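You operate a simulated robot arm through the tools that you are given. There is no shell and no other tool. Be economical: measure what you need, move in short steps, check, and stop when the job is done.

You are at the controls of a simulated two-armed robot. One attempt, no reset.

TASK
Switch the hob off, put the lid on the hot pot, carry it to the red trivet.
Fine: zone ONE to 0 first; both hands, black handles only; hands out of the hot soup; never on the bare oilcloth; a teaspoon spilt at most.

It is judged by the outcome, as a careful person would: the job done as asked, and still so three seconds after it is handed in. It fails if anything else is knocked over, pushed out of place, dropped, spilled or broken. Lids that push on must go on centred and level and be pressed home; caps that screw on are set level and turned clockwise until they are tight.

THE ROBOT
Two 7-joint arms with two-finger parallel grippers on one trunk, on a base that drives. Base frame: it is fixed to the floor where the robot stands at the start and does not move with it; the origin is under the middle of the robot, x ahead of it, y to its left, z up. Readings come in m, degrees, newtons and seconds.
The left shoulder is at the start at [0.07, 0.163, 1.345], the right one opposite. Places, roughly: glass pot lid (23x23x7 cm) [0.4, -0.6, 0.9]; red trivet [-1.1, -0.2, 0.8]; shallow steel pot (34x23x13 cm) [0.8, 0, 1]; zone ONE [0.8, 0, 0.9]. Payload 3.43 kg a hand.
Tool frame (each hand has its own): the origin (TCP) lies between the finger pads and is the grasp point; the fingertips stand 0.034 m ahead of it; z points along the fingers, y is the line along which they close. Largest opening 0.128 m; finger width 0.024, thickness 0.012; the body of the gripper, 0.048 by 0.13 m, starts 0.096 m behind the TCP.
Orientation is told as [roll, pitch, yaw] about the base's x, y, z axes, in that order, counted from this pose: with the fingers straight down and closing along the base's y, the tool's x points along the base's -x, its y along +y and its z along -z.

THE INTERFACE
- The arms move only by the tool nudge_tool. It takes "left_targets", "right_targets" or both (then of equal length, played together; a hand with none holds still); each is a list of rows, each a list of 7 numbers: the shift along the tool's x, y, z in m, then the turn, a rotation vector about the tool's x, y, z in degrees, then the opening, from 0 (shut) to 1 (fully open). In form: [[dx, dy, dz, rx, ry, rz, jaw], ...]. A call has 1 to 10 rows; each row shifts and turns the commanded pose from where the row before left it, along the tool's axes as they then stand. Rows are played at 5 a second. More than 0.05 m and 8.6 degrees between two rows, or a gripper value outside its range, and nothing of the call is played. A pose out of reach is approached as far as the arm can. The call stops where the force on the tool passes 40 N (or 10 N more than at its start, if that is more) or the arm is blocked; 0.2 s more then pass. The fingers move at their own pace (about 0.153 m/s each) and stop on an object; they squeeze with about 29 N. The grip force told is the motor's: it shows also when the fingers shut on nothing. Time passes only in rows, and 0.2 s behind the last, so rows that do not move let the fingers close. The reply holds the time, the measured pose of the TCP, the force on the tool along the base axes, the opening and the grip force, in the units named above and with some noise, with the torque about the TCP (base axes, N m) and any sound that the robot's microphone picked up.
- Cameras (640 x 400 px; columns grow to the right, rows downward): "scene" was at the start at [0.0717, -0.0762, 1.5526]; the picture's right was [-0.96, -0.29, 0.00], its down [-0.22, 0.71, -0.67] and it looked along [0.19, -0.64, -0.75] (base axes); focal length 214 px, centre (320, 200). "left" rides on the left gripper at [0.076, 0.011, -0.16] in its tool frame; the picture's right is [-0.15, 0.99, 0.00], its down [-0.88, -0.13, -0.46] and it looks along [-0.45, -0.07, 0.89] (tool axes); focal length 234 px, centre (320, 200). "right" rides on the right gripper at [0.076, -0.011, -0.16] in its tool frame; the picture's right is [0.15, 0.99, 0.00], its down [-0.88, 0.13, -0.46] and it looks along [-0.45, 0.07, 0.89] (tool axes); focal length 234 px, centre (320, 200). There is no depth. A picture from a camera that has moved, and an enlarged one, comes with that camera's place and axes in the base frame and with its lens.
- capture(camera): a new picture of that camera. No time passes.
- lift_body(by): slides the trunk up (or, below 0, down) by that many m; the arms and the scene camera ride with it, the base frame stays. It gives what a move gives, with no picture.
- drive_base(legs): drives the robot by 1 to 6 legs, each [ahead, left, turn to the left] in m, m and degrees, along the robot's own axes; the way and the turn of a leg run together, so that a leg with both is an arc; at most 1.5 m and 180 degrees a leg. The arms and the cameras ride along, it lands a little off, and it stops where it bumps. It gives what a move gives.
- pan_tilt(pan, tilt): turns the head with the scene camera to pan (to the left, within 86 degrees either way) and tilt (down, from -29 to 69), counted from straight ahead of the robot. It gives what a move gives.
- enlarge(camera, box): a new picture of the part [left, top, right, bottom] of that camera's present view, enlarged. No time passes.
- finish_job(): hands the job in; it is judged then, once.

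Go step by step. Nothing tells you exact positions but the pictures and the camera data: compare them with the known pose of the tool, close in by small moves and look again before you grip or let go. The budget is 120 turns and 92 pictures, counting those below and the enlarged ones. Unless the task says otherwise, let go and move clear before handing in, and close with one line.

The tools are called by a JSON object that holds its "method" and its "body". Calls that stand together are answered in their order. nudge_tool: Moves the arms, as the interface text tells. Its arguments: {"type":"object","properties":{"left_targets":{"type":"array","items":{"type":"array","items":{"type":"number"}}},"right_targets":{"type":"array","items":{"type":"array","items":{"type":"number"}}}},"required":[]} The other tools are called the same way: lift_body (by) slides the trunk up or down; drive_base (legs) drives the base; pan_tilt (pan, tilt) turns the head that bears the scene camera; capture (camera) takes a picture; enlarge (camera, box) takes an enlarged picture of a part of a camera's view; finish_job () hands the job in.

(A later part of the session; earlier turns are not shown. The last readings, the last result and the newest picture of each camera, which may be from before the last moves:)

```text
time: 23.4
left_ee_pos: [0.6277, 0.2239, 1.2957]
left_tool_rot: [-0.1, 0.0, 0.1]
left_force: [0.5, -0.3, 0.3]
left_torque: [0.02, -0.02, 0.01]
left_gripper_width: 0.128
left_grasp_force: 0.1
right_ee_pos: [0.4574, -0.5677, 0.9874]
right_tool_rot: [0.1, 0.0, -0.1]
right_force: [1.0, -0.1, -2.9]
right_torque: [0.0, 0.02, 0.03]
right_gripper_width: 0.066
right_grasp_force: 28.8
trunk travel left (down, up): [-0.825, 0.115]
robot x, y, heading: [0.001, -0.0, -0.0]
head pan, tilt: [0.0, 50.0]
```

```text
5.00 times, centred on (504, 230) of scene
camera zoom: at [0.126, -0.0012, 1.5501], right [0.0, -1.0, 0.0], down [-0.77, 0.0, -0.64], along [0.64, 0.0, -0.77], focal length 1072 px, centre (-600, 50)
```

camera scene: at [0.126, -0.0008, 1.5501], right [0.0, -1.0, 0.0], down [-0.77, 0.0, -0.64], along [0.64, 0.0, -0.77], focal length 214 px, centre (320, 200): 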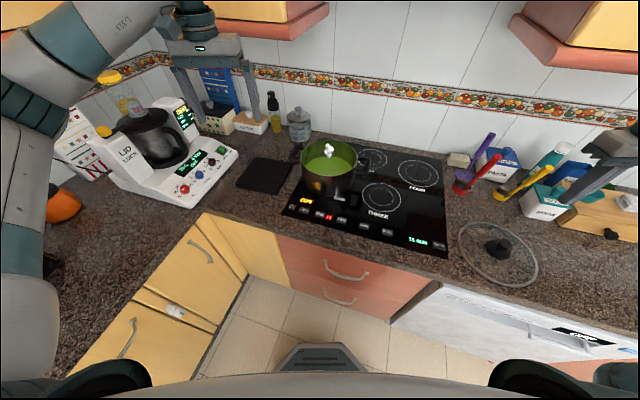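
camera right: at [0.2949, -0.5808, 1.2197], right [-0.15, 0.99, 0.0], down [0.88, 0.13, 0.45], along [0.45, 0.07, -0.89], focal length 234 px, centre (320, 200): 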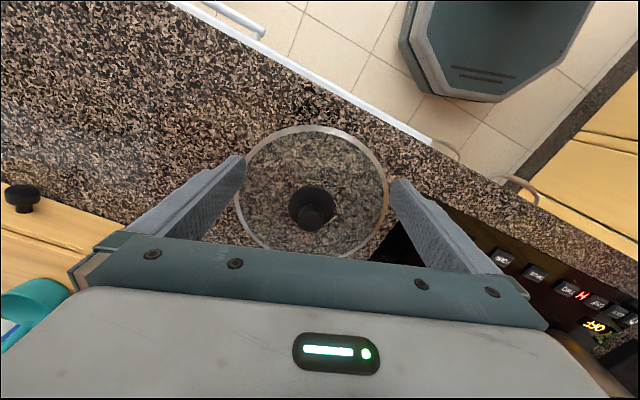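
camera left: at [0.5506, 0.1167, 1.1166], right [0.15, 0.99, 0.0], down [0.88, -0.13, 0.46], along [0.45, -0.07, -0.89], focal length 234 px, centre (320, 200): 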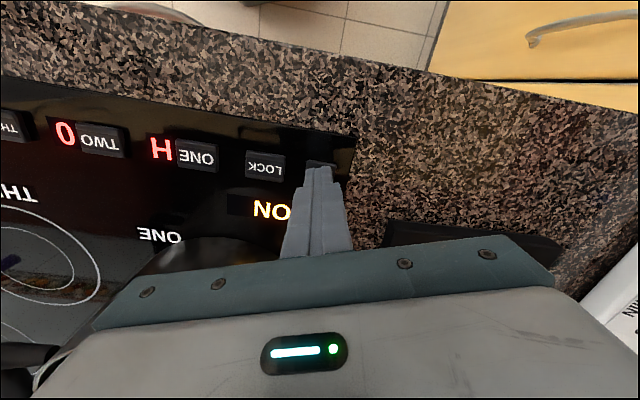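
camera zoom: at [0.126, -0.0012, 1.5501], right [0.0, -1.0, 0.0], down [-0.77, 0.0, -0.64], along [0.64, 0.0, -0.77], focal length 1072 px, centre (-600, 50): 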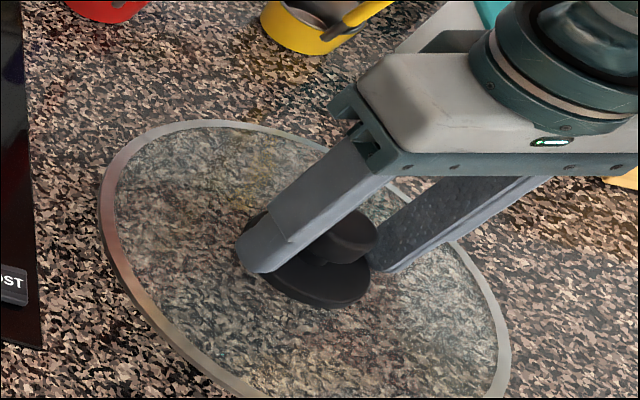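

The lid is up (about 3 N) and looks level. I'll raise it further, then carry it left towards the pot, moving the left hand out of the way.

{"method": "nudge_tool", "body": {"right_targets": [[0, 0, -0.04, 0, 0, 0, 0], [0, 0, -0.045, 0, 0, 0, 0], [0, 0, -0.045, 0, 0, 0, 0], [0, 0, -0.045, 0, 0, 0, 0], [0, 0.045, 0, 0, 0, 0, 0], [0, 0.045, 0, 0, 0, 0, 0], [-0.02, 0.045, 0, 0, 0, 0, 0], [-0.02, 0.045, 0, 0, 0, 0, 0], [-0.02, 0.045, 0, 0, 0, 0, 0], [-0.02, 0.045, 0, 0, 0, 0, 0]], "left_targets": [[0, 0.02, 0, 0, 0, 0, 1], [0, 0.02, 0, 0, 0, 0, 1], [0, 0.02, 0, 0, 0, 0, 1], [0, 0.02, 0, 0, 0, 0, 1], [0, 0.02, 0, 0, 0, 0, 1], [0, 0, 0, 0, 0, 0, 1], [0, 0, 0, 0, 0, 0, 1], [0, 0, 0, 0, 0, 0, 1], [0, 0, 0, 0, 0, 0, 1], [0, 0, 0, 0, 0, 0, 1]]}}

{"method": "capture", "body": {"camera": "scene"}}

{"method": "capture", "body": {"camera": "right"}}

```text
time: 25.6
left_ee_pos: [0.6277, 0.3266, 1.294]
left_tool_rot: [-0.1, 0.0, 0.0]
left_force: [0.4, 0.5, -0.3]
left_torque: [-0.03, 0.03, 0.01]
left_gripper_width: 0.1284
left_grasp_force: 0.1
right_ee_pos: [0.5404, -0.2994, 1.1626]
right_tool_rot: [-0.2, 0.1, -0.1]
right_force: [-0.6, 0.3, -3.3]
right_torque: [-0.03, 0.02, 0.02]
right_gripper_width: 0.066
right_grasp_force: 29.2
trunk travel left (down, up): [-0.825, 0.115]
robot x, y, heading: [0.0036, 0.0014, 0.0]
head pan, tilt: [0.0, 50.0]
```

```text
54 pictures are left
camera scene: at [0.1282, 0.0013, 1.5499], right [0.0, -1.0, 0.0], down [-0.77, 0.0, -0.64], along [0.64, 0.0, -0.77], focal length 214 px, centre (320, 200)
```

scene: 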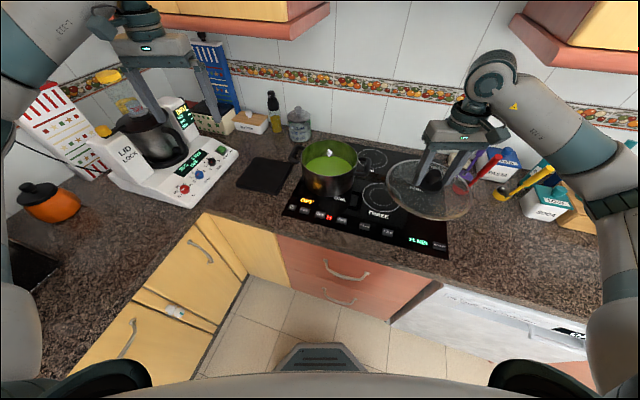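

```text
53 pictures are left
camera right: at [0.4631, -0.3096, 1.3225], right [-0.14, 0.99, 0.0], down [0.88, 0.13, 0.45], along [0.45, 0.06, -0.89], focal length 234 px, centre (320, 200)
```

right: 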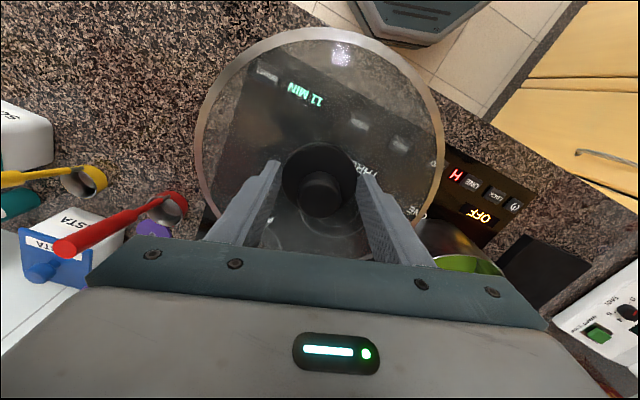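

The lid centre coincides with the TCP to within about 4 mm. Now a precise look at the pot rim before I cover it.

{"method": "enlarge", "body": {"camera": "scene", "box": [280, 130, 376, 190]}}

{"method": "enlarge", "body": {"camera": "left", "box": [0, 100, 320, 300]}}

```text
6.67 times, centred on (328, 160) of scene
camera zoom: at [0.1282, 0.0013, 1.5499], right [0.0, -1.0, 0.0], down [-0.77, 0.0, -0.64], along [0.64, 0.0, -0.77], focal length 1430 px, centre (267, 467)
```

zoom: 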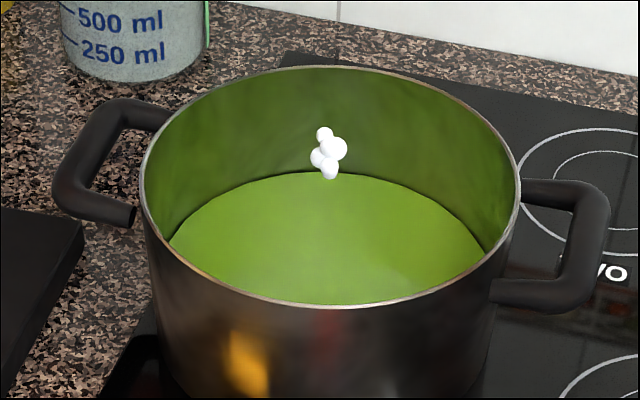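

```text
2.00 times, centred on (160, 200) of left
camera zoom: at [0.5534, 0.3369, 1.4547], right [0.15, 0.99, 0.0], down [0.88, -0.13, 0.45], along [0.45, -0.07, -0.89], focal length 468 px, centre (640, 200)
```

zoom: 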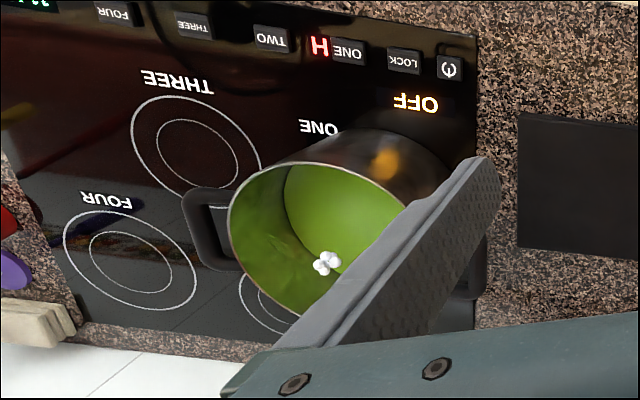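

Handles triangulate to z≈1.01, rim to ≈1.03, pot centre to ≈(0.785, -0.035), and the counter runs about 17° askew. I'll pull the left hand back a bit, then square the base to the counter in front of the pot so both arms reach well.

{"method": "nudge_tool", "body": {"left_targets": [[0.04, -0.01, 0, 0, 0, 0, 1], [0.04, -0.01, 0, 0, 0, 0, 1], [0.04, -0.01, 0, 0, 0, 0, 1]]}}

{"method": "drive_base", "body": {"legs": [[0, 0, -17], [0, 0.19, 0], [0.08, 0, 0]]}}

{"method": "capture", "body": {"camera": "scene"}}

{"method": "capture", "body": {"camera": "right"}}

```text
time: 26.4
left_ee_pos: [0.5067, 0.2954, 1.296]
left_tool_rot: [0.0, 0.1, 0.0]
left_force: [0.1, 0.4, 0.1]
left_torque: [0.01, -0.01, 0.01]
left_gripper_width: 0.1278
left_grasp_force: 0.1
right_ee_pos: [0.5366, -0.3014, 1.1616]
right_tool_rot: [0.0, 0.0, -0.1]
right_force: [0.0, 0.1, -2.6]
right_torque: [-0.02, -0.01, -0.03]
right_gripper_width: 0.0659
right_grasp_force: 29.4
trunk travel left (down, up): [-0.825, 0.115]
robot x, y, heading: [0.0016, -0.0014, 0.1]
head pan, tilt: [0.0, 50.0]
```

```text
time: 29.6
left_ee_pos: [0.7018, 0.2859, 1.2966]
left_tool_rot: [0.0, -0.1, -17.6]
left_force: [-1.3, -0.2, -0.2]
left_torque: [-0.02, -0.03, 0.01]
left_gripper_width: 0.1279
left_grasp_force: 0.0
right_ee_pos: [0.5533, -0.2941, 1.1651]
right_tool_rot: [-0.1, -0.1, -17.6]
right_force: [-1.2, 0.0, -3.4]
right_torque: [0.03, -0.03, 0.02]
right_gripper_width: 0.0662
right_grasp_force: 28.5
trunk travel left (down, up): [-0.825, 0.115]
robot x, y, heading: [0.1296, 0.1524, -17.4]
head pan, tilt: [0.0, 50.0]
```

```text
50 pictures are left
camera scene: at [0.249, 0.1158, 1.5506], right [-0.3, -0.95, 0.0], down [-0.73, 0.23, -0.64], along [0.61, -0.19, -0.76], focal length 214 px, centre (320, 200)
```

scene: 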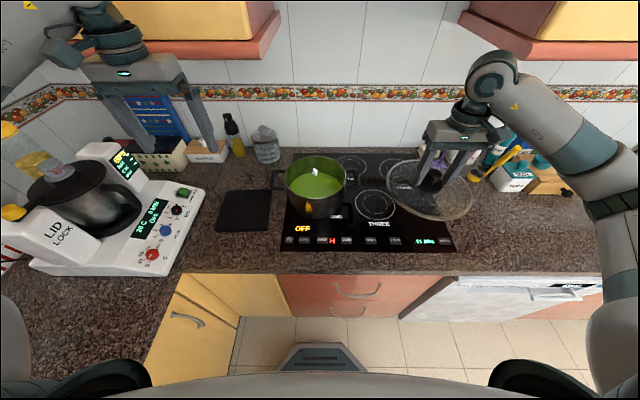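

```text
49 pictures are left
camera right: at [0.4753, -0.2817, 1.324], right [0.16, 0.99, 0.0], down [0.88, -0.14, 0.46], along [0.45, -0.07, -0.89], focal length 234 px, centre (320, 200)
```

right: 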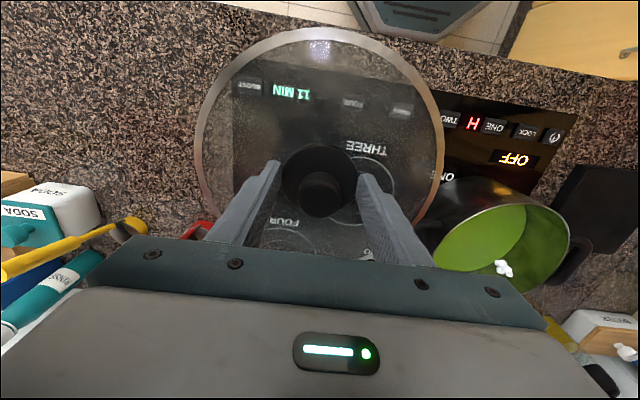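

Now squared to the counter. I'll enlarge the pot to fix the rim centre in this frame.

{"method": "enlarge", "body": {"camera": "scene", "box": [260, 145, 372, 215]}}

```text
5.71 times, centred on (316, 180) of scene
camera zoom: at [0.249, 0.1158, 1.5506], right [-0.3, -0.95, 0.0], down [-0.73, 0.23, -0.64], along [0.61, -0.19, -0.76], focal length 1226 px, centre (343, 314)
```

zoom: 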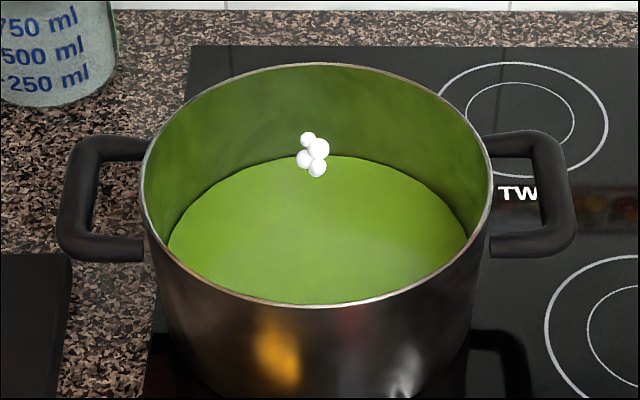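

Combining the two camera positions gives a rim centre at ≈(0.771, -0.032), z≈1.036. I'll move the lid over it, staying well above.

{"method": "nudge_tool", "body": {"right_targets": [[-0.0178, 0.045, 0, 0, 0, 0, 0], [-0.0178, 0.045, 0, 0, 0, 0, 0], [-0.0178, 0.045, 0, 0, 0, 0, 0], [-0.0178, 0.045, 0, 0, 0, 0, 0], [-0.0178, 0.045, 0, 0, 0, 0, 0], [-0.0178, 0.045, 0, 0, 0, 0, 0], [-0.0177, 0.045, 0, 0, 0, 0, 0]]}}

{"method": "capture", "body": {"camera": "right"}}

{"method": "enlarge", "body": {"camera": "scene", "box": [236, 110, 396, 210]}}

```text
time: 31.2
left_ee_pos: [0.7067, 0.2878, 1.2952]
left_tool_rot: [-0.2, 0.0, -17.5]
left_force: [0.5, -0.1, 0.2]
left_torque: [-0.02, -0.01, 0.0]
left_gripper_width: 0.1282
left_grasp_force: 0.0
right_ee_pos: [0.7703, -0.0284, 1.1649]
right_tool_rot: [-0.1, 0.1, -17.6]
right_force: [-0.7, -0.9, -2.0]
right_torque: [0.0, 0.0, 0.03]
right_gripper_width: 0.0661
right_grasp_force: 28.6
trunk travel left (down, up): [-0.825, 0.115]
robot x, y, heading: [0.1324, 0.1511, -17.7]
head pan, tilt: [0.0, 50.0]
```

```text
47 pictures are left
camera right: at [0.6938, -0.0162, 1.324], right [0.16, 0.99, 0.0], down [0.88, -0.14, 0.46], along [0.45, -0.07, -0.89], focal length 234 px, centre (320, 200)
```

right: 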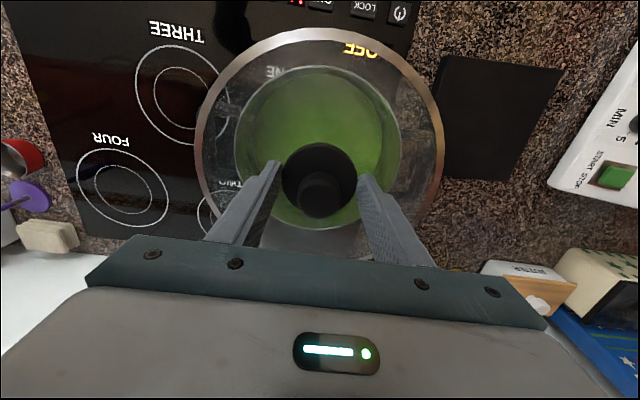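

```text
4.00 times, centred on (316, 160) of scene
camera zoom: at [0.2542, 0.1185, 1.5501], right [-0.3, -0.95, 0.0], down [-0.73, 0.23, -0.64], along [0.61, -0.2, -0.77], focal length 858 px, centre (336, 360)
```

zoom: 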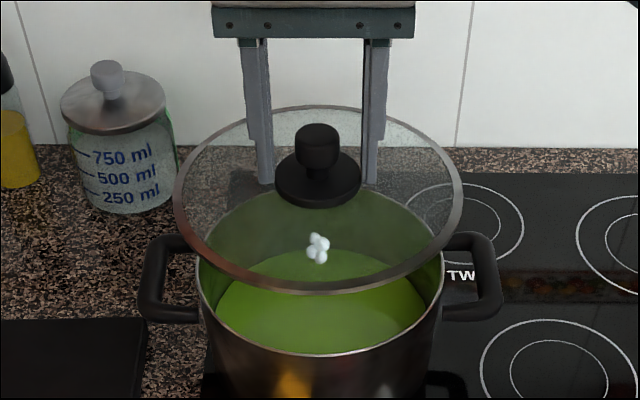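

From the wrist camera through the glass, the pot rim centre sits about 7–9 mm further forward than the lid centre. I'll correct and lower to just above the rim.

{"method": "nudge_tool", "body": {"right_targets": [[-0.008, -0.002, 0.02, 0, 0, 0, 0], [0, 0, 0.02, 0, 0, 0, 0], [0, 0, 0.015, 0, 0, 0, 0], [0, 0, 0, 0, 0, 0, 0]]}}

{"method": "capture", "body": {"camera": "right"}}

{"method": "enlarge", "body": {"camera": "scene", "box": [260, 130, 372, 200]}}

```text
time: 32.2
left_ee_pos: [0.7068, 0.284, 1.2962]
left_tool_rot: [0.0, 0.0, -17.4]
left_force: [-0.1, -0.6, -0.6]
left_torque: [0.02, 0.0, 0.02]
left_gripper_width: 0.1279
left_grasp_force: 0.1
right_ee_pos: [0.7757, -0.0355, 1.1085]
right_tool_rot: [0.1, 0.0, -17.5]
right_force: [0.3, 0.3, -3.5]
right_torque: [0.01, -0.01, 0.02]
right_gripper_width: 0.066
right_grasp_force: 29.0
trunk travel left (down, up): [-0.825, 0.115]
robot x, y, heading: [0.1328, 0.1567, -17.2]
head pan, tilt: [0.0, 50.0]
```

```text
45 pictures are left
camera right: at [0.6996, -0.0237, 1.2675], right [0.16, 0.99, 0.0], down [0.88, -0.14, 0.46], along [0.45, -0.07, -0.89], focal length 234 px, centre (320, 200)
```

right: 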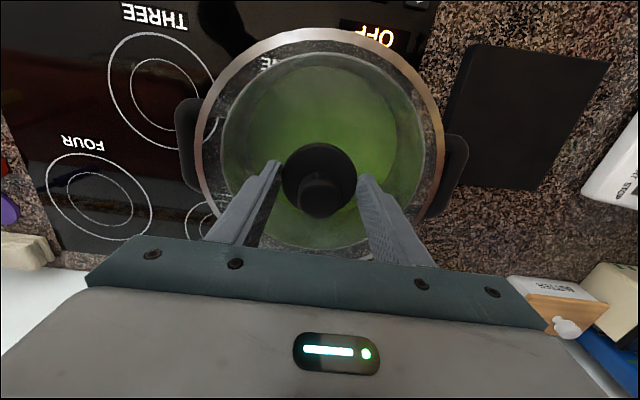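

```text
5.71 times, centred on (316, 165) of scene
camera zoom: at [0.2532, 0.1149, 1.5501], right [-0.3, -0.95, 0.0], down [-0.73, 0.23, -0.64], along [0.61, -0.19, -0.77], focal length 1226 px, centre (343, 400)
```

zoom: 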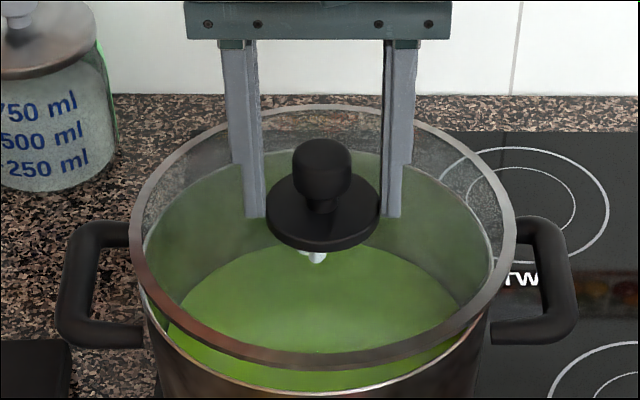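

Nearly concentric now (about 2 mm off). I'll lower gently to contact.

{"method": "nudge_tool", "body": {"right_targets": [[-0.002, 0.002, 0.008, 0, 0, 0, 0], [0, 0, 0.006, 0, 0, 0, 0], [0, 0, 0.003, 0, 0, 0, 0], [0, 0, 0.003, 0, 0, 0, 0], [0, 0, 0, 0, 0, 0, 0]]}}

{"method": "enlarge", "body": {"camera": "scene", "box": [260, 130, 372, 200]}}

```text
time: 33.4
left_ee_pos: [0.7069, 0.285, 1.2952]
left_tool_rot: [0.0, 0.0, -17.6]
left_force: [-0.3, 0.6, -1.2]
left_torque: [-0.01, -0.02, -0.03]
left_gripper_width: 0.1282
left_grasp_force: 0.1
right_ee_pos: [0.7773, -0.034, 1.0871]
right_tool_rot: [0.0, 0.0, -17.5]
right_force: [-1.2, 0.1, -2.8]
right_torque: [-0.01, -0.01, 0.02]
right_gripper_width: 0.0656
right_grasp_force: 28.6
trunk travel left (down, up): [-0.825, 0.115]
robot x, y, heading: [0.133, 0.1583, -17.6]
head pan, tilt: [0.0, 50.0]
```

```text
5.71 times, centred on (316, 165) of scene
camera zoom: at [0.2531, 0.1151, 1.5501], right [-0.3, -0.95, 0.0], down [-0.73, 0.23, -0.64], along [0.61, -0.19, -0.77], focal length 1226 px, centre (343, 400)
```

zoom: 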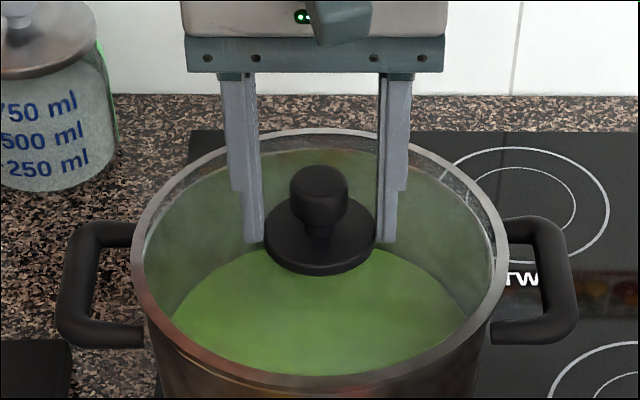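

{"method": "nudge_tool", "body": {"right_targets": [[0, 0.002, 0.003, 0, 0, 0, 0], [0, 0, 0.003, 0, 0, 0, 0], [0, 0, 0.003, 0, 0, 0, 0], [0, 0, 0.002, 0, 0, 0, 0], [0, 0, 0, 0, 0, 0, 0]]}}

{"method": "enlarge", "body": {"camera": "scene", "box": [260, 130, 372, 200]}}

```text
time: 34.6
left_ee_pos: [0.706, 0.2862, 1.296]
left_tool_rot: [0.0, 0.0, -17.6]
left_force: [0.8, -0.1, 0.6]
left_torque: [-0.02, -0.01, 0.02]
left_gripper_width: 0.1279
left_grasp_force: 0.1
right_ee_pos: [0.7792, -0.0331, 1.0768]
right_tool_rot: [0.0, 0.0, -17.5]
right_force: [0.2, 0.0, -2.4]
right_torque: [-0.02, 0.0, 0.01]
right_gripper_width: 0.0662
right_grasp_force: 29.9
trunk travel left (down, up): [-0.825, 0.115]
robot x, y, heading: [0.1293, 0.1591, -17.8]
head pan, tilt: [0.0, 50.0]
```

```text
5.71 times, centred on (316, 165) of scene
camera zoom: at [0.2531, 0.1151, 1.5501], right [-0.3, -0.95, 0.0], down [-0.73, 0.23, -0.64], along [0.61, -0.19, -0.77], focal length 1226 px, centre (343, 400)
```

zoom: 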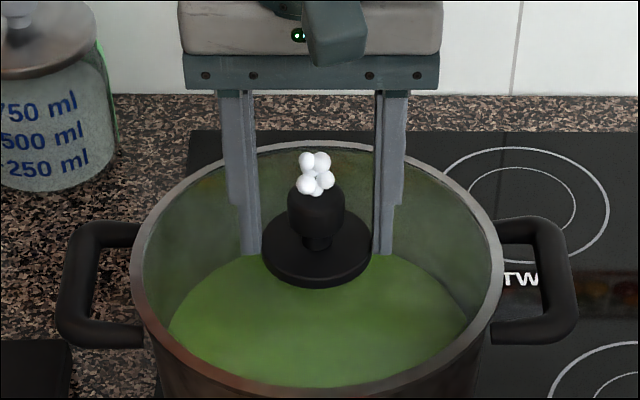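

{"method": "nudge_tool", "body": {"right_targets": [[0, 0.001, 0.002, 0, 0, 0, 0], [0, 0, 0.002, 0, 0, 0, 0], [0, 0, 0.002, 0, 0, 0, 0], [0, 0, 0.002, 0, 0, 0, 0], [0, 0, 0, 0, 0, 0, 0]]}}

{"method": "enlarge", "body": {"camera": "scene", "box": [260, 130, 372, 200]}}

```text
time: 35.8
left_ee_pos: [0.705, 0.2863, 1.2965]
left_tool_rot: [0.1, -0.1, -17.4]
left_force: [-0.6, -0.1, 0.8]
left_torque: [-0.03, -0.01, 0.02]
left_gripper_width: 0.1278
left_grasp_force: 0.0
right_ee_pos: [0.7786, -0.0319, 1.0714]
right_tool_rot: [0.2, -0.2, -17.6]
right_force: [4.7, -0.6, 21.2]
right_torque: [-0.04, -0.3, -0.45]
right_gripper_width: 0.0665
right_grasp_force: 28.9
trunk travel left (down, up): [-0.825, 0.115]
robot x, y, heading: [0.1313, 0.1544, -17.8]
head pan, tilt: [0.0, 50.0]
```

```text
5.71 times, centred on (316, 165) of scene
camera zoom: at [0.2511, 0.1158, 1.5505], right [-0.3, -0.95, 0.0], down [-0.73, 0.23, -0.64], along [0.61, -0.19, -0.77], focal length 1226 px, centre (343, 400)
```

zoom: 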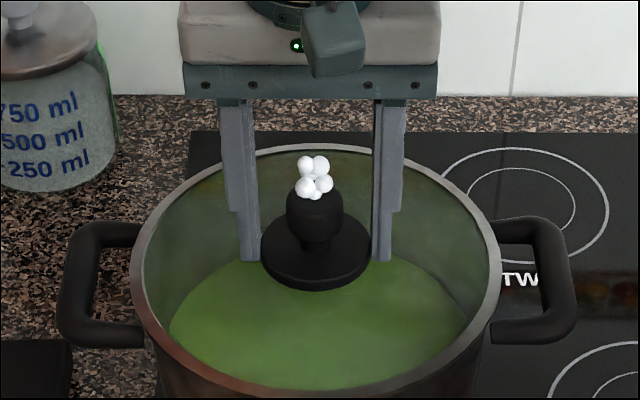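

Contact made (21 N) with lid and rim concentric. I'll ease off 2 mm, open, and check the seating.

{"method": "nudge_tool", "body": {"right_targets": [[0, 0, -0.003, 0, 0, 0, 0], [0, 0, 0, 0, 0, 0, 0.55], [0, 0, 0, 0, 0, 0, 0.8], [0, 0, 0, 0, 0, 0, 1]]}}

{"method": "enlarge", "body": {"camera": "scene", "box": [260, 130, 372, 200]}}

{"method": "capture", "body": {"camera": "right"}}

```text
time: 36.8
left_ee_pos: [0.7064, 0.2853, 1.2954]
left_tool_rot: [0.0, -0.1, -17.5]
left_force: [-0.6, 0.4, 0.8]
left_torque: [0.01, 0.01, -0.01]
left_gripper_width: 0.1281
left_grasp_force: 0.1
right_ee_pos: [0.7777, -0.0321, 1.0723]
right_tool_rot: [0.1, 0.0, -17.6]
right_force: [-0.6, -0.4, 0.1]
right_torque: [0.0, -0.01, 0.01]
right_gripper_width: 0.1282
right_grasp_force: 0.0
trunk travel left (down, up): [-0.825, 0.115]
robot x, y, heading: [0.1324, 0.1548, -17.6]
head pan, tilt: [0.0, 50.0]
```

```text
5.71 times, centred on (316, 165) of scene
camera zoom: at [0.2527, 0.1152, 1.5501], right [-0.3, -0.95, 0.0], down [-0.73, 0.23, -0.64], along [0.61, -0.19, -0.77], focal length 1226 px, centre (343, 400)
```

zoom: 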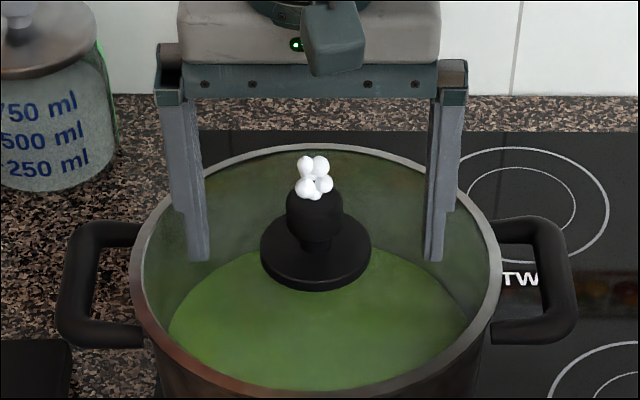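

```text
39 pictures are left
camera right: at [0.7022, -0.0195, 1.2319], right [0.16, 0.99, 0.0], down [0.88, -0.14, 0.46], along [0.45, -0.07, -0.89], focal length 234 px, centre (320, 200)
```

right: 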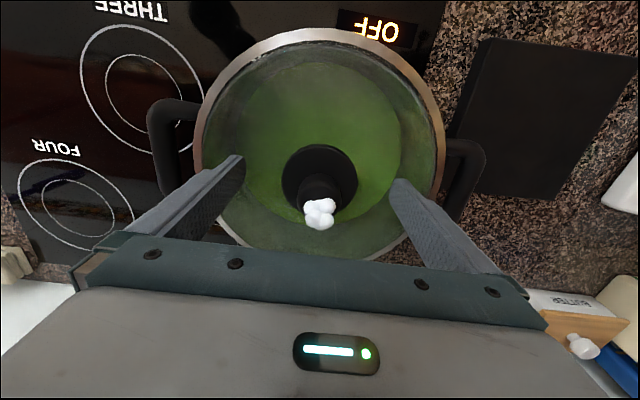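

The lid is seated, level and centred. I'll raise the right hand clear and peek behind with the head to scout the way to the trivet.

{"method": "nudge_tool", "body": {"right_targets": [[0, 0, -0.04, 0, 0, 0, 1], [0, 0, -0.05, 0, 0, 0, 1], [0, -0.02, -0.045, 0, 0, 0, 1], [0, -0.04, -0.03, 0, 0, 0, 1], [0, -0.045, 0, 0, 0, 0, 1], [0, -0.045, 0, 0, 0, 0, 1]]}}

{"method": "pan_tilt", "body": {"pan": -86, "tilt": 25}}

{"method": "capture", "body": {"camera": "scene"}}

{"method": "pan_tilt", "body": {"pan": 86, "tilt": 25}}

{"method": "capture", "body": {"camera": "scene"}}

```text
time: 38.2
left_ee_pos: [0.7053, 0.2831, 1.2964]
left_tool_rot: [0.1, -0.1, -17.3]
left_force: [0.6, -0.3, 0.5]
left_torque: [0.0, -0.01, 0.02]
left_gripper_width: 0.128
left_grasp_force: 0.1
right_ee_pos: [0.734, -0.1771, 1.2374]
right_tool_rot: [0.1, 0.0, -17.4]
right_force: [-1.2, -1.1, 0.3]
right_torque: [0.02, -0.02, 0.0]
right_gripper_width: 0.1279
right_grasp_force: 0.1
trunk travel left (down, up): [-0.825, 0.115]
robot x, y, heading: [0.1351, 0.1552, -17.5]
head pan, tilt: [0.0, 50.0]
```

```text
time: 39.8
left_ee_pos: [0.7053, 0.2846, 1.2954]
left_tool_rot: [0.0, 0.0, -17.6]
left_force: [-0.5, -0.1, -0.2]
left_torque: [-0.01, 0.0, 0.0]
left_gripper_width: 0.1281
left_grasp_force: 0.1
right_ee_pos: [0.7341, -0.1752, 1.2388]
right_tool_rot: [0.0, 0.0, -17.6]
right_force: [0.1, 0.7, -1.5]
right_torque: [0.01, 0.02, 0.01]
right_gripper_width: 0.1281
right_grasp_force: 0.1
trunk travel left (down, up): [-0.825, 0.115]
robot x, y, heading: [0.1309, 0.1528, -17.5]
head pan, tilt: [-85.9, 25.0]
```

```text
38 pictures are left
camera scene: at [0.158, 0.0487, 1.5877], right [-0.97, 0.23, 0.0], down [0.1, 0.41, -0.91], along [-0.21, -0.88, -0.42], focal length 214 px, centre (320, 200)
```

scene: 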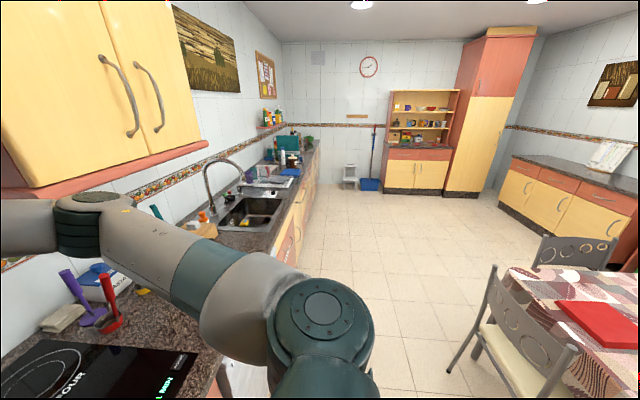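

```text
time: 42.4
left_ee_pos: [0.7063, 0.2848, 1.296]
left_tool_rot: [0.0, -0.1, -17.4]
left_force: [-0.8, -0.8, 0.6]
left_torque: [-0.01, -0.02, 0.0]
left_gripper_width: 0.1281
left_grasp_force: 0.0
right_ee_pos: [0.7345, -0.1748, 1.2393]
right_tool_rot: [-0.1, 0.1, -17.5]
right_force: [-0.3, 0.0, -0.2]
right_torque: [-0.01, 0.01, -0.01]
right_gripper_width: 0.1281
right_grasp_force: 0.0
trunk travel left (down, up): [-0.825, 0.115]
robot x, y, heading: [0.1372, 0.1555, -17.7]
head pan, tilt: [85.9, 25.0]
```

```text
37 pictures are left
camera scene: at [0.2132, 0.224, 1.5877], right [0.93, -0.37, 0.0], down [-0.16, -0.39, -0.91], along [0.33, 0.84, -0.42], focal length 214 px, centre (320, 200)
```

scene: 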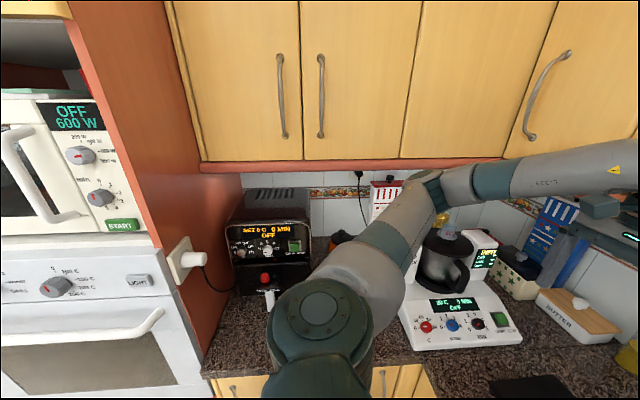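

The table with the red trivet is to the right-rear, at about (-1.07, -0.24), with a chair in front of it. Without the pot, I'll back off and turn to survey it exactly before carrying anything.

{"method": "drive_base", "body": {"legs": [[-0.4, 0, 0], [0, 0, -131]]}}

{"method": "pan_tilt", "body": {"pan": 0, "tilt": 45}}

{"method": "capture", "body": {"camera": "scene"}}

```text
time: 50.4
left_ee_pos: [-0.5243, -0.2454, 1.2956]
left_tool_rot: [0.1, 0.0, -147.9]
left_force: [0.0, 0.7, 0.4]
left_torque: [0.0, -0.02, 0.0]
left_gripper_width: 0.1283
left_grasp_force: 0.1
right_ee_pos: [-0.8929, 0.032, 1.2391]
right_tool_rot: [0.0, 0.0, -148.1]
right_force: [-0.3, 0.2, 0.1]
right_torque: [0.0, 0.0, 0.02]
right_gripper_width: 0.1283
right_grasp_force: 0.1
trunk travel left (down, up): [-0.825, 0.115]
robot x, y, heading: [-0.2503, 0.2758, -147.9]
head pan, tilt: [85.9, 25.0]
```

```text
time: 52.0
left_ee_pos: [-0.5242, -0.2452, 1.2978]
left_tool_rot: [0.0, -0.1, -147.9]
left_force: [0.5, 0.4, 0.5]
left_torque: [0.03, 0.05, 0.04]
left_gripper_width: 0.128
left_grasp_force: 0.1
right_ee_pos: [-0.8925, 0.0312, 1.2374]
right_tool_rot: [0.0, 0.1, -148.0]
right_force: [0.1, -0.1, -0.2]
right_torque: [-0.01, 0.01, 0.02]
right_gripper_width: 0.128
right_grasp_force: 0.1
trunk travel left (down, up): [-0.825, 0.115]
robot x, y, heading: [-0.2525, 0.2771, -148.0]
head pan, tilt: [0.0, 45.0]
```

```text
36 pictures are left
camera scene: at [-0.3647, 0.2054, 1.5571], right [-0.53, 0.85, 0.0], down [0.6, 0.38, -0.71], along [-0.6, -0.38, -0.71], focal length 214 px, centre (320, 200)
```

scene: 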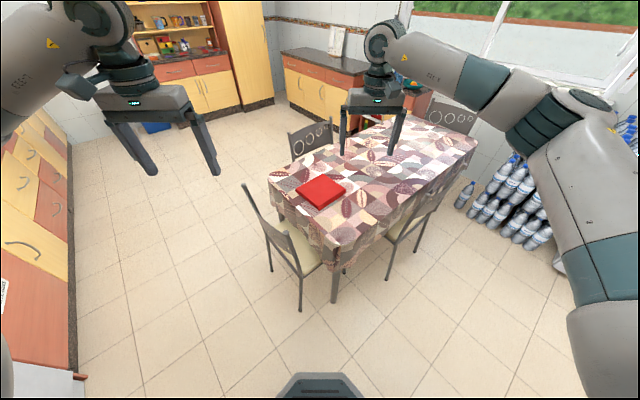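

{"method": "enlarge", "body": {"camera": "scene", "box": [230, 150, 390, 250]}}

```text
4.00 times, centred on (310, 200) of scene
camera zoom: at [-0.3647, 0.2054, 1.5571], right [-0.53, 0.85, 0.0], down [0.6, 0.38, -0.71], along [-0.6, -0.38, -0.71], focal length 858 px, centre (360, 200)
```

zoom: 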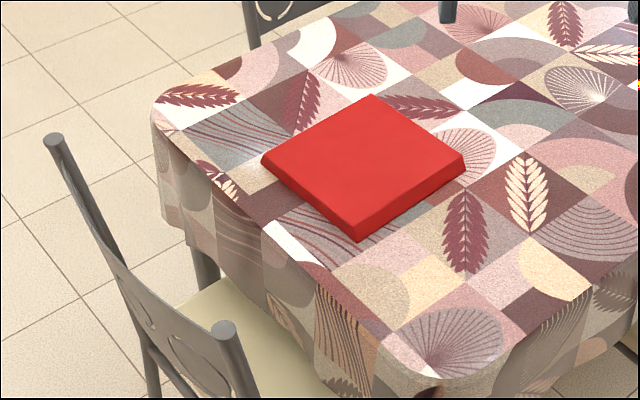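

Surveyed: the trivet centre is at about (-1.094, -0.244), roughly 19 cm square, top z≈0.78; there is room to stop about 0.66 m from it on this heading. Now back to the hob.

{"method": "drive_base", "body": {"legs": [[0, 0, 130.5], [0.4, 0, 0]]}}

{"method": "pan_tilt", "body": {"pan": 0, "tilt": 50}}

{"method": "enlarge", "body": {"camera": "scene", "box": [248, 130, 392, 220]}}

```text
time: 59.8
left_ee_pos: [0.7057, 0.261, 1.2956]
left_tool_rot: [0.0, -0.2, -19.0]
left_force: [-0.9, 0.0, -0.4]
left_torque: [0.0, -0.01, 0.01]
left_gripper_width: 0.1279
left_grasp_force: 0.0
right_ee_pos: [0.7199, -0.1997, 1.239]
right_tool_rot: [0.0, -0.1, -19.0]
right_force: [0.6, 0.1, -0.1]
right_torque: [0.01, 0.01, 0.0]
right_gripper_width: 0.1278
right_grasp_force: 0.1
trunk travel left (down, up): [-0.825, 0.115]
robot x, y, heading: [0.1313, 0.1471, -18.9]
head pan, tilt: [0.0, 45.0]
```

```text
time: 60.5
left_ee_pos: [0.7055, 0.2604, 1.2948]
left_tool_rot: [0.0, 0.0, -19.0]
left_force: [0.8, -0.8, 0.2]
left_torque: [-0.03, 0.0, 0.01]
left_gripper_width: 0.1279
left_grasp_force: 0.1
right_ee_pos: [0.7224, -0.1998, 1.2396]
right_tool_rot: [0.0, 0.0, -19.0]
right_force: [0.1, -0.1, -0.1]
right_torque: [-0.02, 0.02, 0.0]
right_gripper_width: 0.128
right_grasp_force: 0.0
trunk travel left (down, up): [-0.825, 0.115]
robot x, y, heading: [0.1313, 0.1434, -19.0]
head pan, tilt: [0.0, 50.0]
```

```text
4.44 times, centred on (320, 175) of scene
camera zoom: at [0.2486, 0.1032, 1.5502], right [-0.33, -0.95, 0.0], down [-0.72, 0.25, -0.64], along [0.61, -0.21, -0.77], focal length 953 px, centre (320, 311)
```

zoom: 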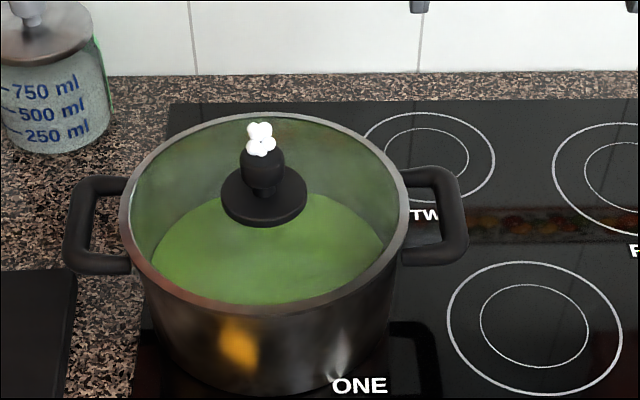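

The pot is unchanged. The handle bars are at about (0.828, 0.106) and (0.742, -0.178), z≈1.00. I'll bring both hands to pre-grasp: tilted 12° outward, narrow opening, 7 cm short of the bars.

{"method": "nudge_tool", "body": {"left_targets": [[0, -0.012, 0.045, 6, 0, -1.1, 0.28], [0, -0.012, 0.045, 6, 0, -1.1, 0.28], [0, -0.0123, 0.047, 0, 0, 0, 0.28], [0, -0.0123, 0.047, 0, 0, 0, 0.28], [0, 0, 0.047, 0, 0, 0, 0.28], [-0.04, 0, 0, 0, 0, 0, 0.28], [-0.04, 0, 0, 0, 0, 0, 0.28], [-0.04, 0, 0, 0, 0, 0, 0.28], [-0.04, 0, 0, 0, 0, 0, 0.28]], "right_targets": [[-0.0063, -0.012, 0.03, -6, 0, -1.1, 0.28], [-0.0063, -0.012, 0.03, -6, 0, -1.1, 0.28], [0, 0, 0.0254, 0, 0, 0, 0.28], [0, 0, 0.0254, 0, 0, 0, 0.28], [0, 0, 0.0254, 0, 0, 0, 0.28], [0, 0, 0.0254, 0, 0, 0, 0.28], [0, 0, 0, 0, 0, 0, 0.28], [0, 0, 0, 0, 0, 0, 0.28], [0, 0, 0, 0, 0, 0, 0.28]]}}

{"method": "enlarge", "body": {"camera": "scene", "box": [232, 120, 392, 220]}}

{"method": "capture", "body": {"camera": "left"}}

{"method": "capture", "body": {"camera": "right"}}

```text
time: 62.5
left_ee_pos: [0.8354, 0.1345, 1.0741]
left_tool_rot: [-12.0, 0.3, -16.8]
left_force: [0.0, -0.5, -0.1]
left_torque: [0.01, 0.03, -0.03]
left_gripper_width: 0.0357
left_grasp_force: 0.0
right_ee_pos: [0.7353, -0.2067, 1.0767]
right_tool_rot: [12.0, -0.2, -16.8]
right_force: [0.1, 0.0, -0.6]
right_torque: [0.0, 0.03, -0.03]
right_gripper_width: 0.0356
right_grasp_force: 0.0
trunk travel left (down, up): [-0.825, 0.115]
robot x, y, heading: [0.1287, 0.1452, -18.9]
head pan, tilt: [0.0, 50.0]
```

```text
4.00 times, centred on (312, 170) of scene
camera zoom: at [0.2499, 0.1015, 1.5499], right [-0.33, -0.95, 0.0], down [-0.73, 0.25, -0.64], along [0.61, -0.21, -0.77], focal length 858 px, centre (352, 320)
```

zoom: 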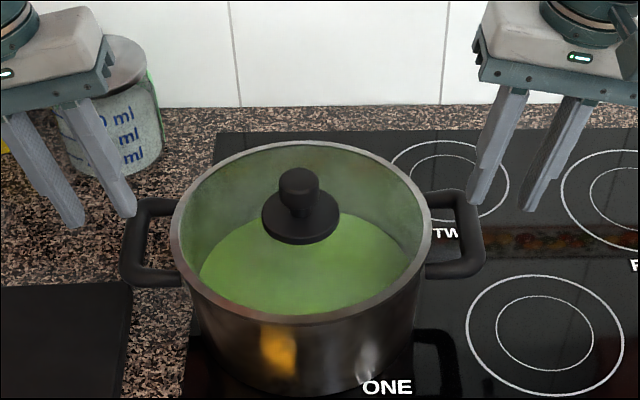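

```text
32 pictures are left
camera left: at [0.7765, 0.1963, 1.2283], right [0.42, 0.88, -0.21], down [0.84, -0.29, 0.47], along [0.35, -0.37, -0.86], focal length 234 px, centre (320, 200)
```

left: 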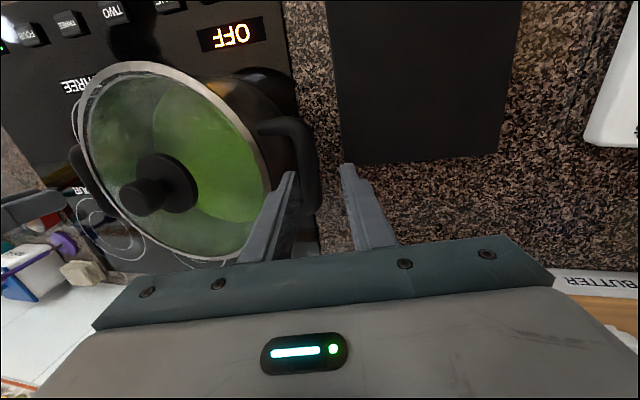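

```text
31 pictures are left
camera right: at [0.6482, -0.2256, 1.2294], right [0.14, 0.97, 0.21], down [0.85, -0.22, 0.48], along [0.51, 0.11, -0.86], focal length 234 px, centre (320, 200)
```

right: 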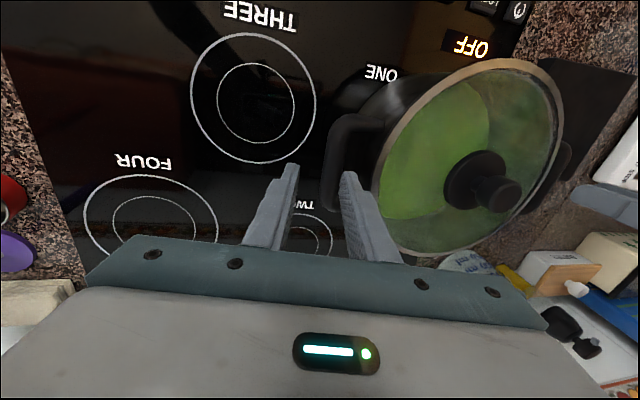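

{"method": "enlarge", "body": {"camera": "left", "box": [224, 90, 416, 210]}}

{"method": "enlarge", "body": {"camera": "right", "box": [224, 90, 416, 210]}}

```text
3.33 times, centred on (320, 150) of left
camera zoom: at [0.7765, 0.1963, 1.2283], right [0.42, 0.88, -0.21], down [0.84, -0.29, 0.47], along [0.35, -0.37, -0.86], focal length 781 px, centre (320, 367)
```

zoom: 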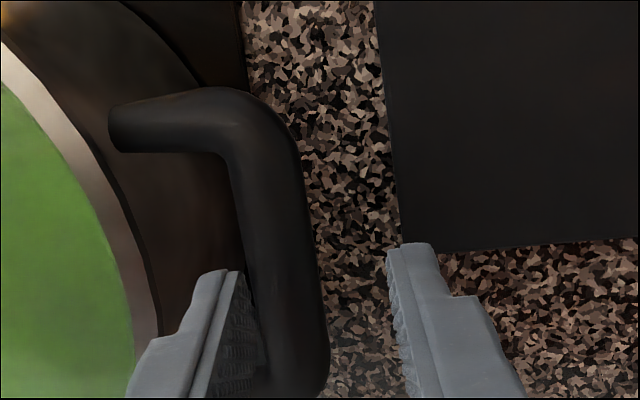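

```text
3.33 times, centred on (320, 150) of right
camera zoom: at [0.6482, -0.2256, 1.2294], right [0.14, 0.97, 0.21], down [0.85, -0.22, 0.48], along [0.51, 0.11, -0.86], focal length 781 px, centre (320, 367)
```

zoom: 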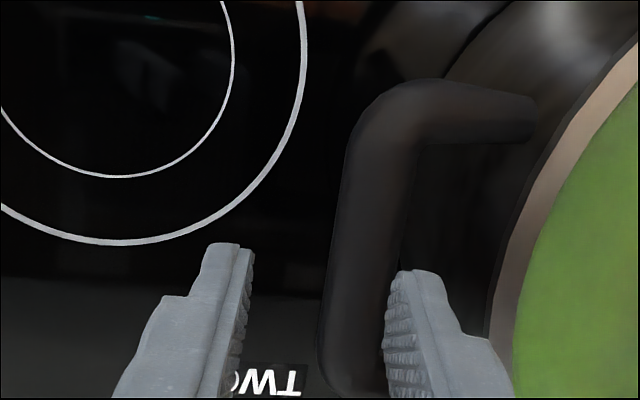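

Both hands need a shift of about 14.5 mm inward. I'll do that, advance 4.5 cm, and check the finger clearances.

{"method": "nudge_tool", "body": {"left_targets": [[0, -0.0145, 0, 0, 0, 0, 0.28], [0, 0, 0.02, 0, 0, 0, 0.28], [0, 0, 0.02, 0, 0, 0, 0.28], [0, 0, 0, 0, 0, 0, 0.28]], "right_targets": [[0, 0.0145, 0, 0, 0, 0, 0.28], [0, 0, 0.02, 0, 0, 0, 0.28], [0, 0, 0.02, 0, 0, 0, 0.28], [0, 0, 0, 0, 0, 0, 0.28]]}}

{"method": "enlarge", "body": {"camera": "left", "box": [224, 90, 416, 210]}}

{"method": "enlarge", "body": {"camera": "right", "box": [224, 90, 416, 210]}}

```text
time: 63.5
left_ee_pos: [0.8277, 0.1129, 1.0386]
left_tool_rot: [-12.0, 0.2, -16.8]
left_force: [0.3, 0.1, 0.2]
left_torque: [0.01, 0.0, 0.02]
left_gripper_width: 0.0359
left_grasp_force: 0.0
right_ee_pos: [0.7409, -0.182, 1.0419]
right_tool_rot: [12.0, -0.2, -16.8]
right_force: [-0.2, -0.1, -0.6]
right_torque: [0.0, -0.01, -0.01]
right_gripper_width: 0.0357
right_grasp_force: 0.0
trunk travel left (down, up): [-0.825, 0.115]
robot x, y, heading: [0.1313, 0.146, -19.0]
head pan, tilt: [0.0, 50.0]
```

```text
3.33 times, centred on (320, 150) of left
camera zoom: at [0.7687, 0.1767, 1.1936], right [0.42, 0.88, -0.21], down [0.84, -0.29, 0.47], along [0.36, -0.37, -0.86], focal length 781 px, centre (320, 367)
```

zoom: 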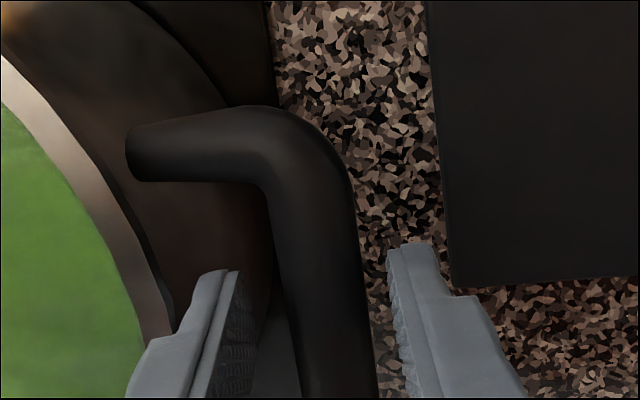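

```text
3.33 times, centred on (320, 150) of right
camera zoom: at [0.6536, -0.2018, 1.1945], right [0.14, 0.97, 0.2], down [0.85, -0.22, 0.48], along [0.51, 0.11, -0.85], focal length 781 px, centre (320, 367)
```

zoom: 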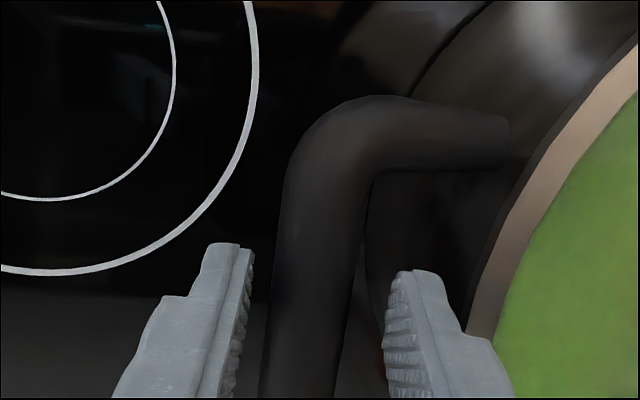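

Both bars are centred between the fingers and the inner fingers clear the pot wall and lid. I'll advance the last 3 cm and close.

{"method": "nudge_tool", "body": {"left_targets": [[0, 0, 0.012, 0, 0, 0, 0.28], [0, 0, 0.012, 0, 0, 0, 0.28], [0, 0, 0.008, 0, 0, 0, 0.28], [0, 0, 0, 0, 0, 0, 0.1], [0, 0, 0, 0, 0, 0, 0], [0, 0, 0, 0, 0, 0, 0]], "right_targets": [[0, -0.002, 0.012, 0, 0, 0, 0.28], [0, 0, 0.012, 0, 0, 0, 0.28], [0, 0, 0.01, 0, 0, 0, 0.28], [0, 0, 0, 0, 0, 0, 0.1], [0, 0, 0, 0, 0, 0, 0], [0, 0, 0, 0, 0, 0, 0]]}}

{"method": "enlarge", "body": {"camera": "left", "box": [224, 90, 416, 210]}}

{"method": "enlarge", "body": {"camera": "right", "box": [224, 90, 416, 210]}}

{"method": "enlarge", "body": {"camera": "scene", "box": [232, 120, 392, 220]}}

```text
time: 64.9
left_ee_pos: [0.8261, 0.1086, 1.0073]
left_tool_rot: [-12.0, 0.2, -16.8]
left_force: [2.4, 2.8, 2.8]
left_torque: [0.25, 0.77, -0.12]
left_gripper_width: 0.0209
left_grasp_force: 29.1
right_ee_pos: [0.7412, -0.1763, 1.01]
right_tool_rot: [12.0, -0.2, -16.8]
right_force: [-1.8, -1.7, 1.1]
right_torque: [0.1, 0.19, 0.15]
right_gripper_width: 0.0213
right_grasp_force: 29.0
trunk travel left (down, up): [-0.825, 0.115]
robot x, y, heading: [0.1281, 0.1476, -19.1]
head pan, tilt: [0.0, 50.0]
```

```text
3.33 times, centred on (320, 150) of left
camera zoom: at [0.7673, 0.1712, 1.1616], right [0.42, 0.88, -0.21], down [0.84, -0.29, 0.47], along [0.36, -0.37, -0.86], focal length 781 px, centre (320, 367)
```

zoom: 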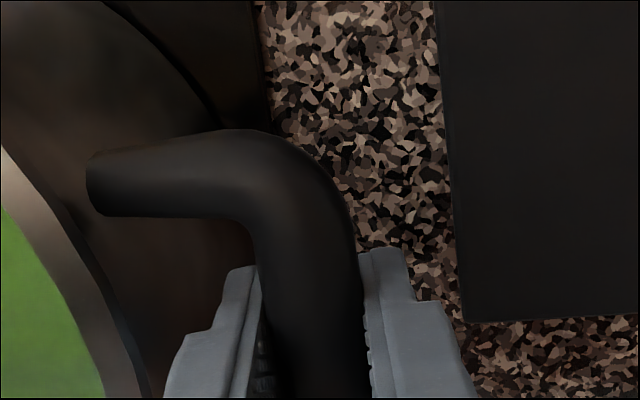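

```text
3.33 times, centred on (320, 150) of right
camera zoom: at [0.6547, -0.1971, 1.1625], right [0.14, 0.97, 0.2], down [0.85, -0.22, 0.48], along [0.51, 0.11, -0.86], focal length 781 px, centre (320, 367)
```

zoom: 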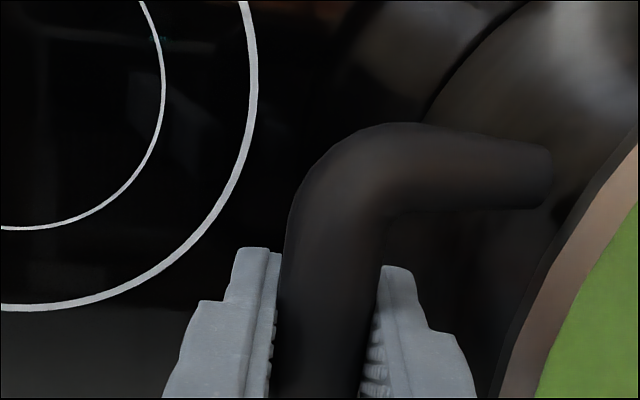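

```text
4.00 times, centred on (312, 170) of scene
camera zoom: at [0.2483, 0.1034, 1.5502], right [-0.33, -0.95, 0.0], down [-0.72, 0.25, -0.64], along [0.61, -0.21, -0.77], focal length 858 px, centre (352, 320)
```

zoom: 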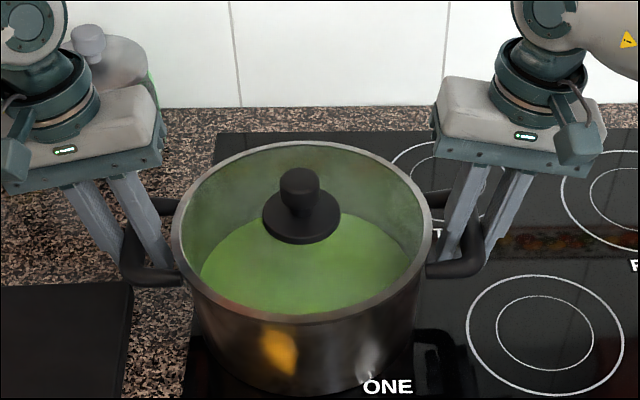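

Both handles are gripped (21 mm, 29 N each). I'll test-lift with the trunk by 1.5 cm so that both hands rise together.

{"method": "lift_body", "body": {"by": 0.015}}

{"method": "enlarge", "body": {"camera": "scene", "box": [232, 120, 392, 220]}}

```text
time: 65.5
left_ee_pos: [0.8268, 0.109, 1.0209]
left_tool_rot: [-12.0, 0.3, -16.7]
left_force: [0.8, 1.4, -7.1]
left_torque: [-0.01, -0.18, 0.09]
left_gripper_width: 0.0209
left_grasp_force: 28.4
right_ee_pos: [0.7416, -0.1782, 1.0239]
right_tool_rot: [12.0, -0.2, -16.8]
right_force: [-2.0, -1.0, -8.0]
right_torque: [0.03, 0.23, 0.18]
right_gripper_width: 0.0207
right_grasp_force: 29.1
trunk travel left (down, up): [-0.84, 0.1]
robot x, y, heading: [0.1273, 0.1447, -19.3]
head pan, tilt: [0.0, 50.0]
```

```text
4.00 times, centred on (312, 170) of scene
camera zoom: at [0.2491, 0.1031, 1.565], right [-0.33, -0.95, 0.0], down [-0.72, 0.25, -0.64], along [0.61, -0.21, -0.77], focal length 858 px, centre (352, 320)
```

zoom: 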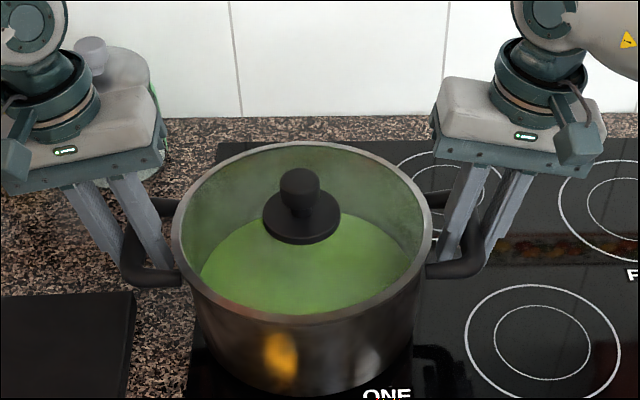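

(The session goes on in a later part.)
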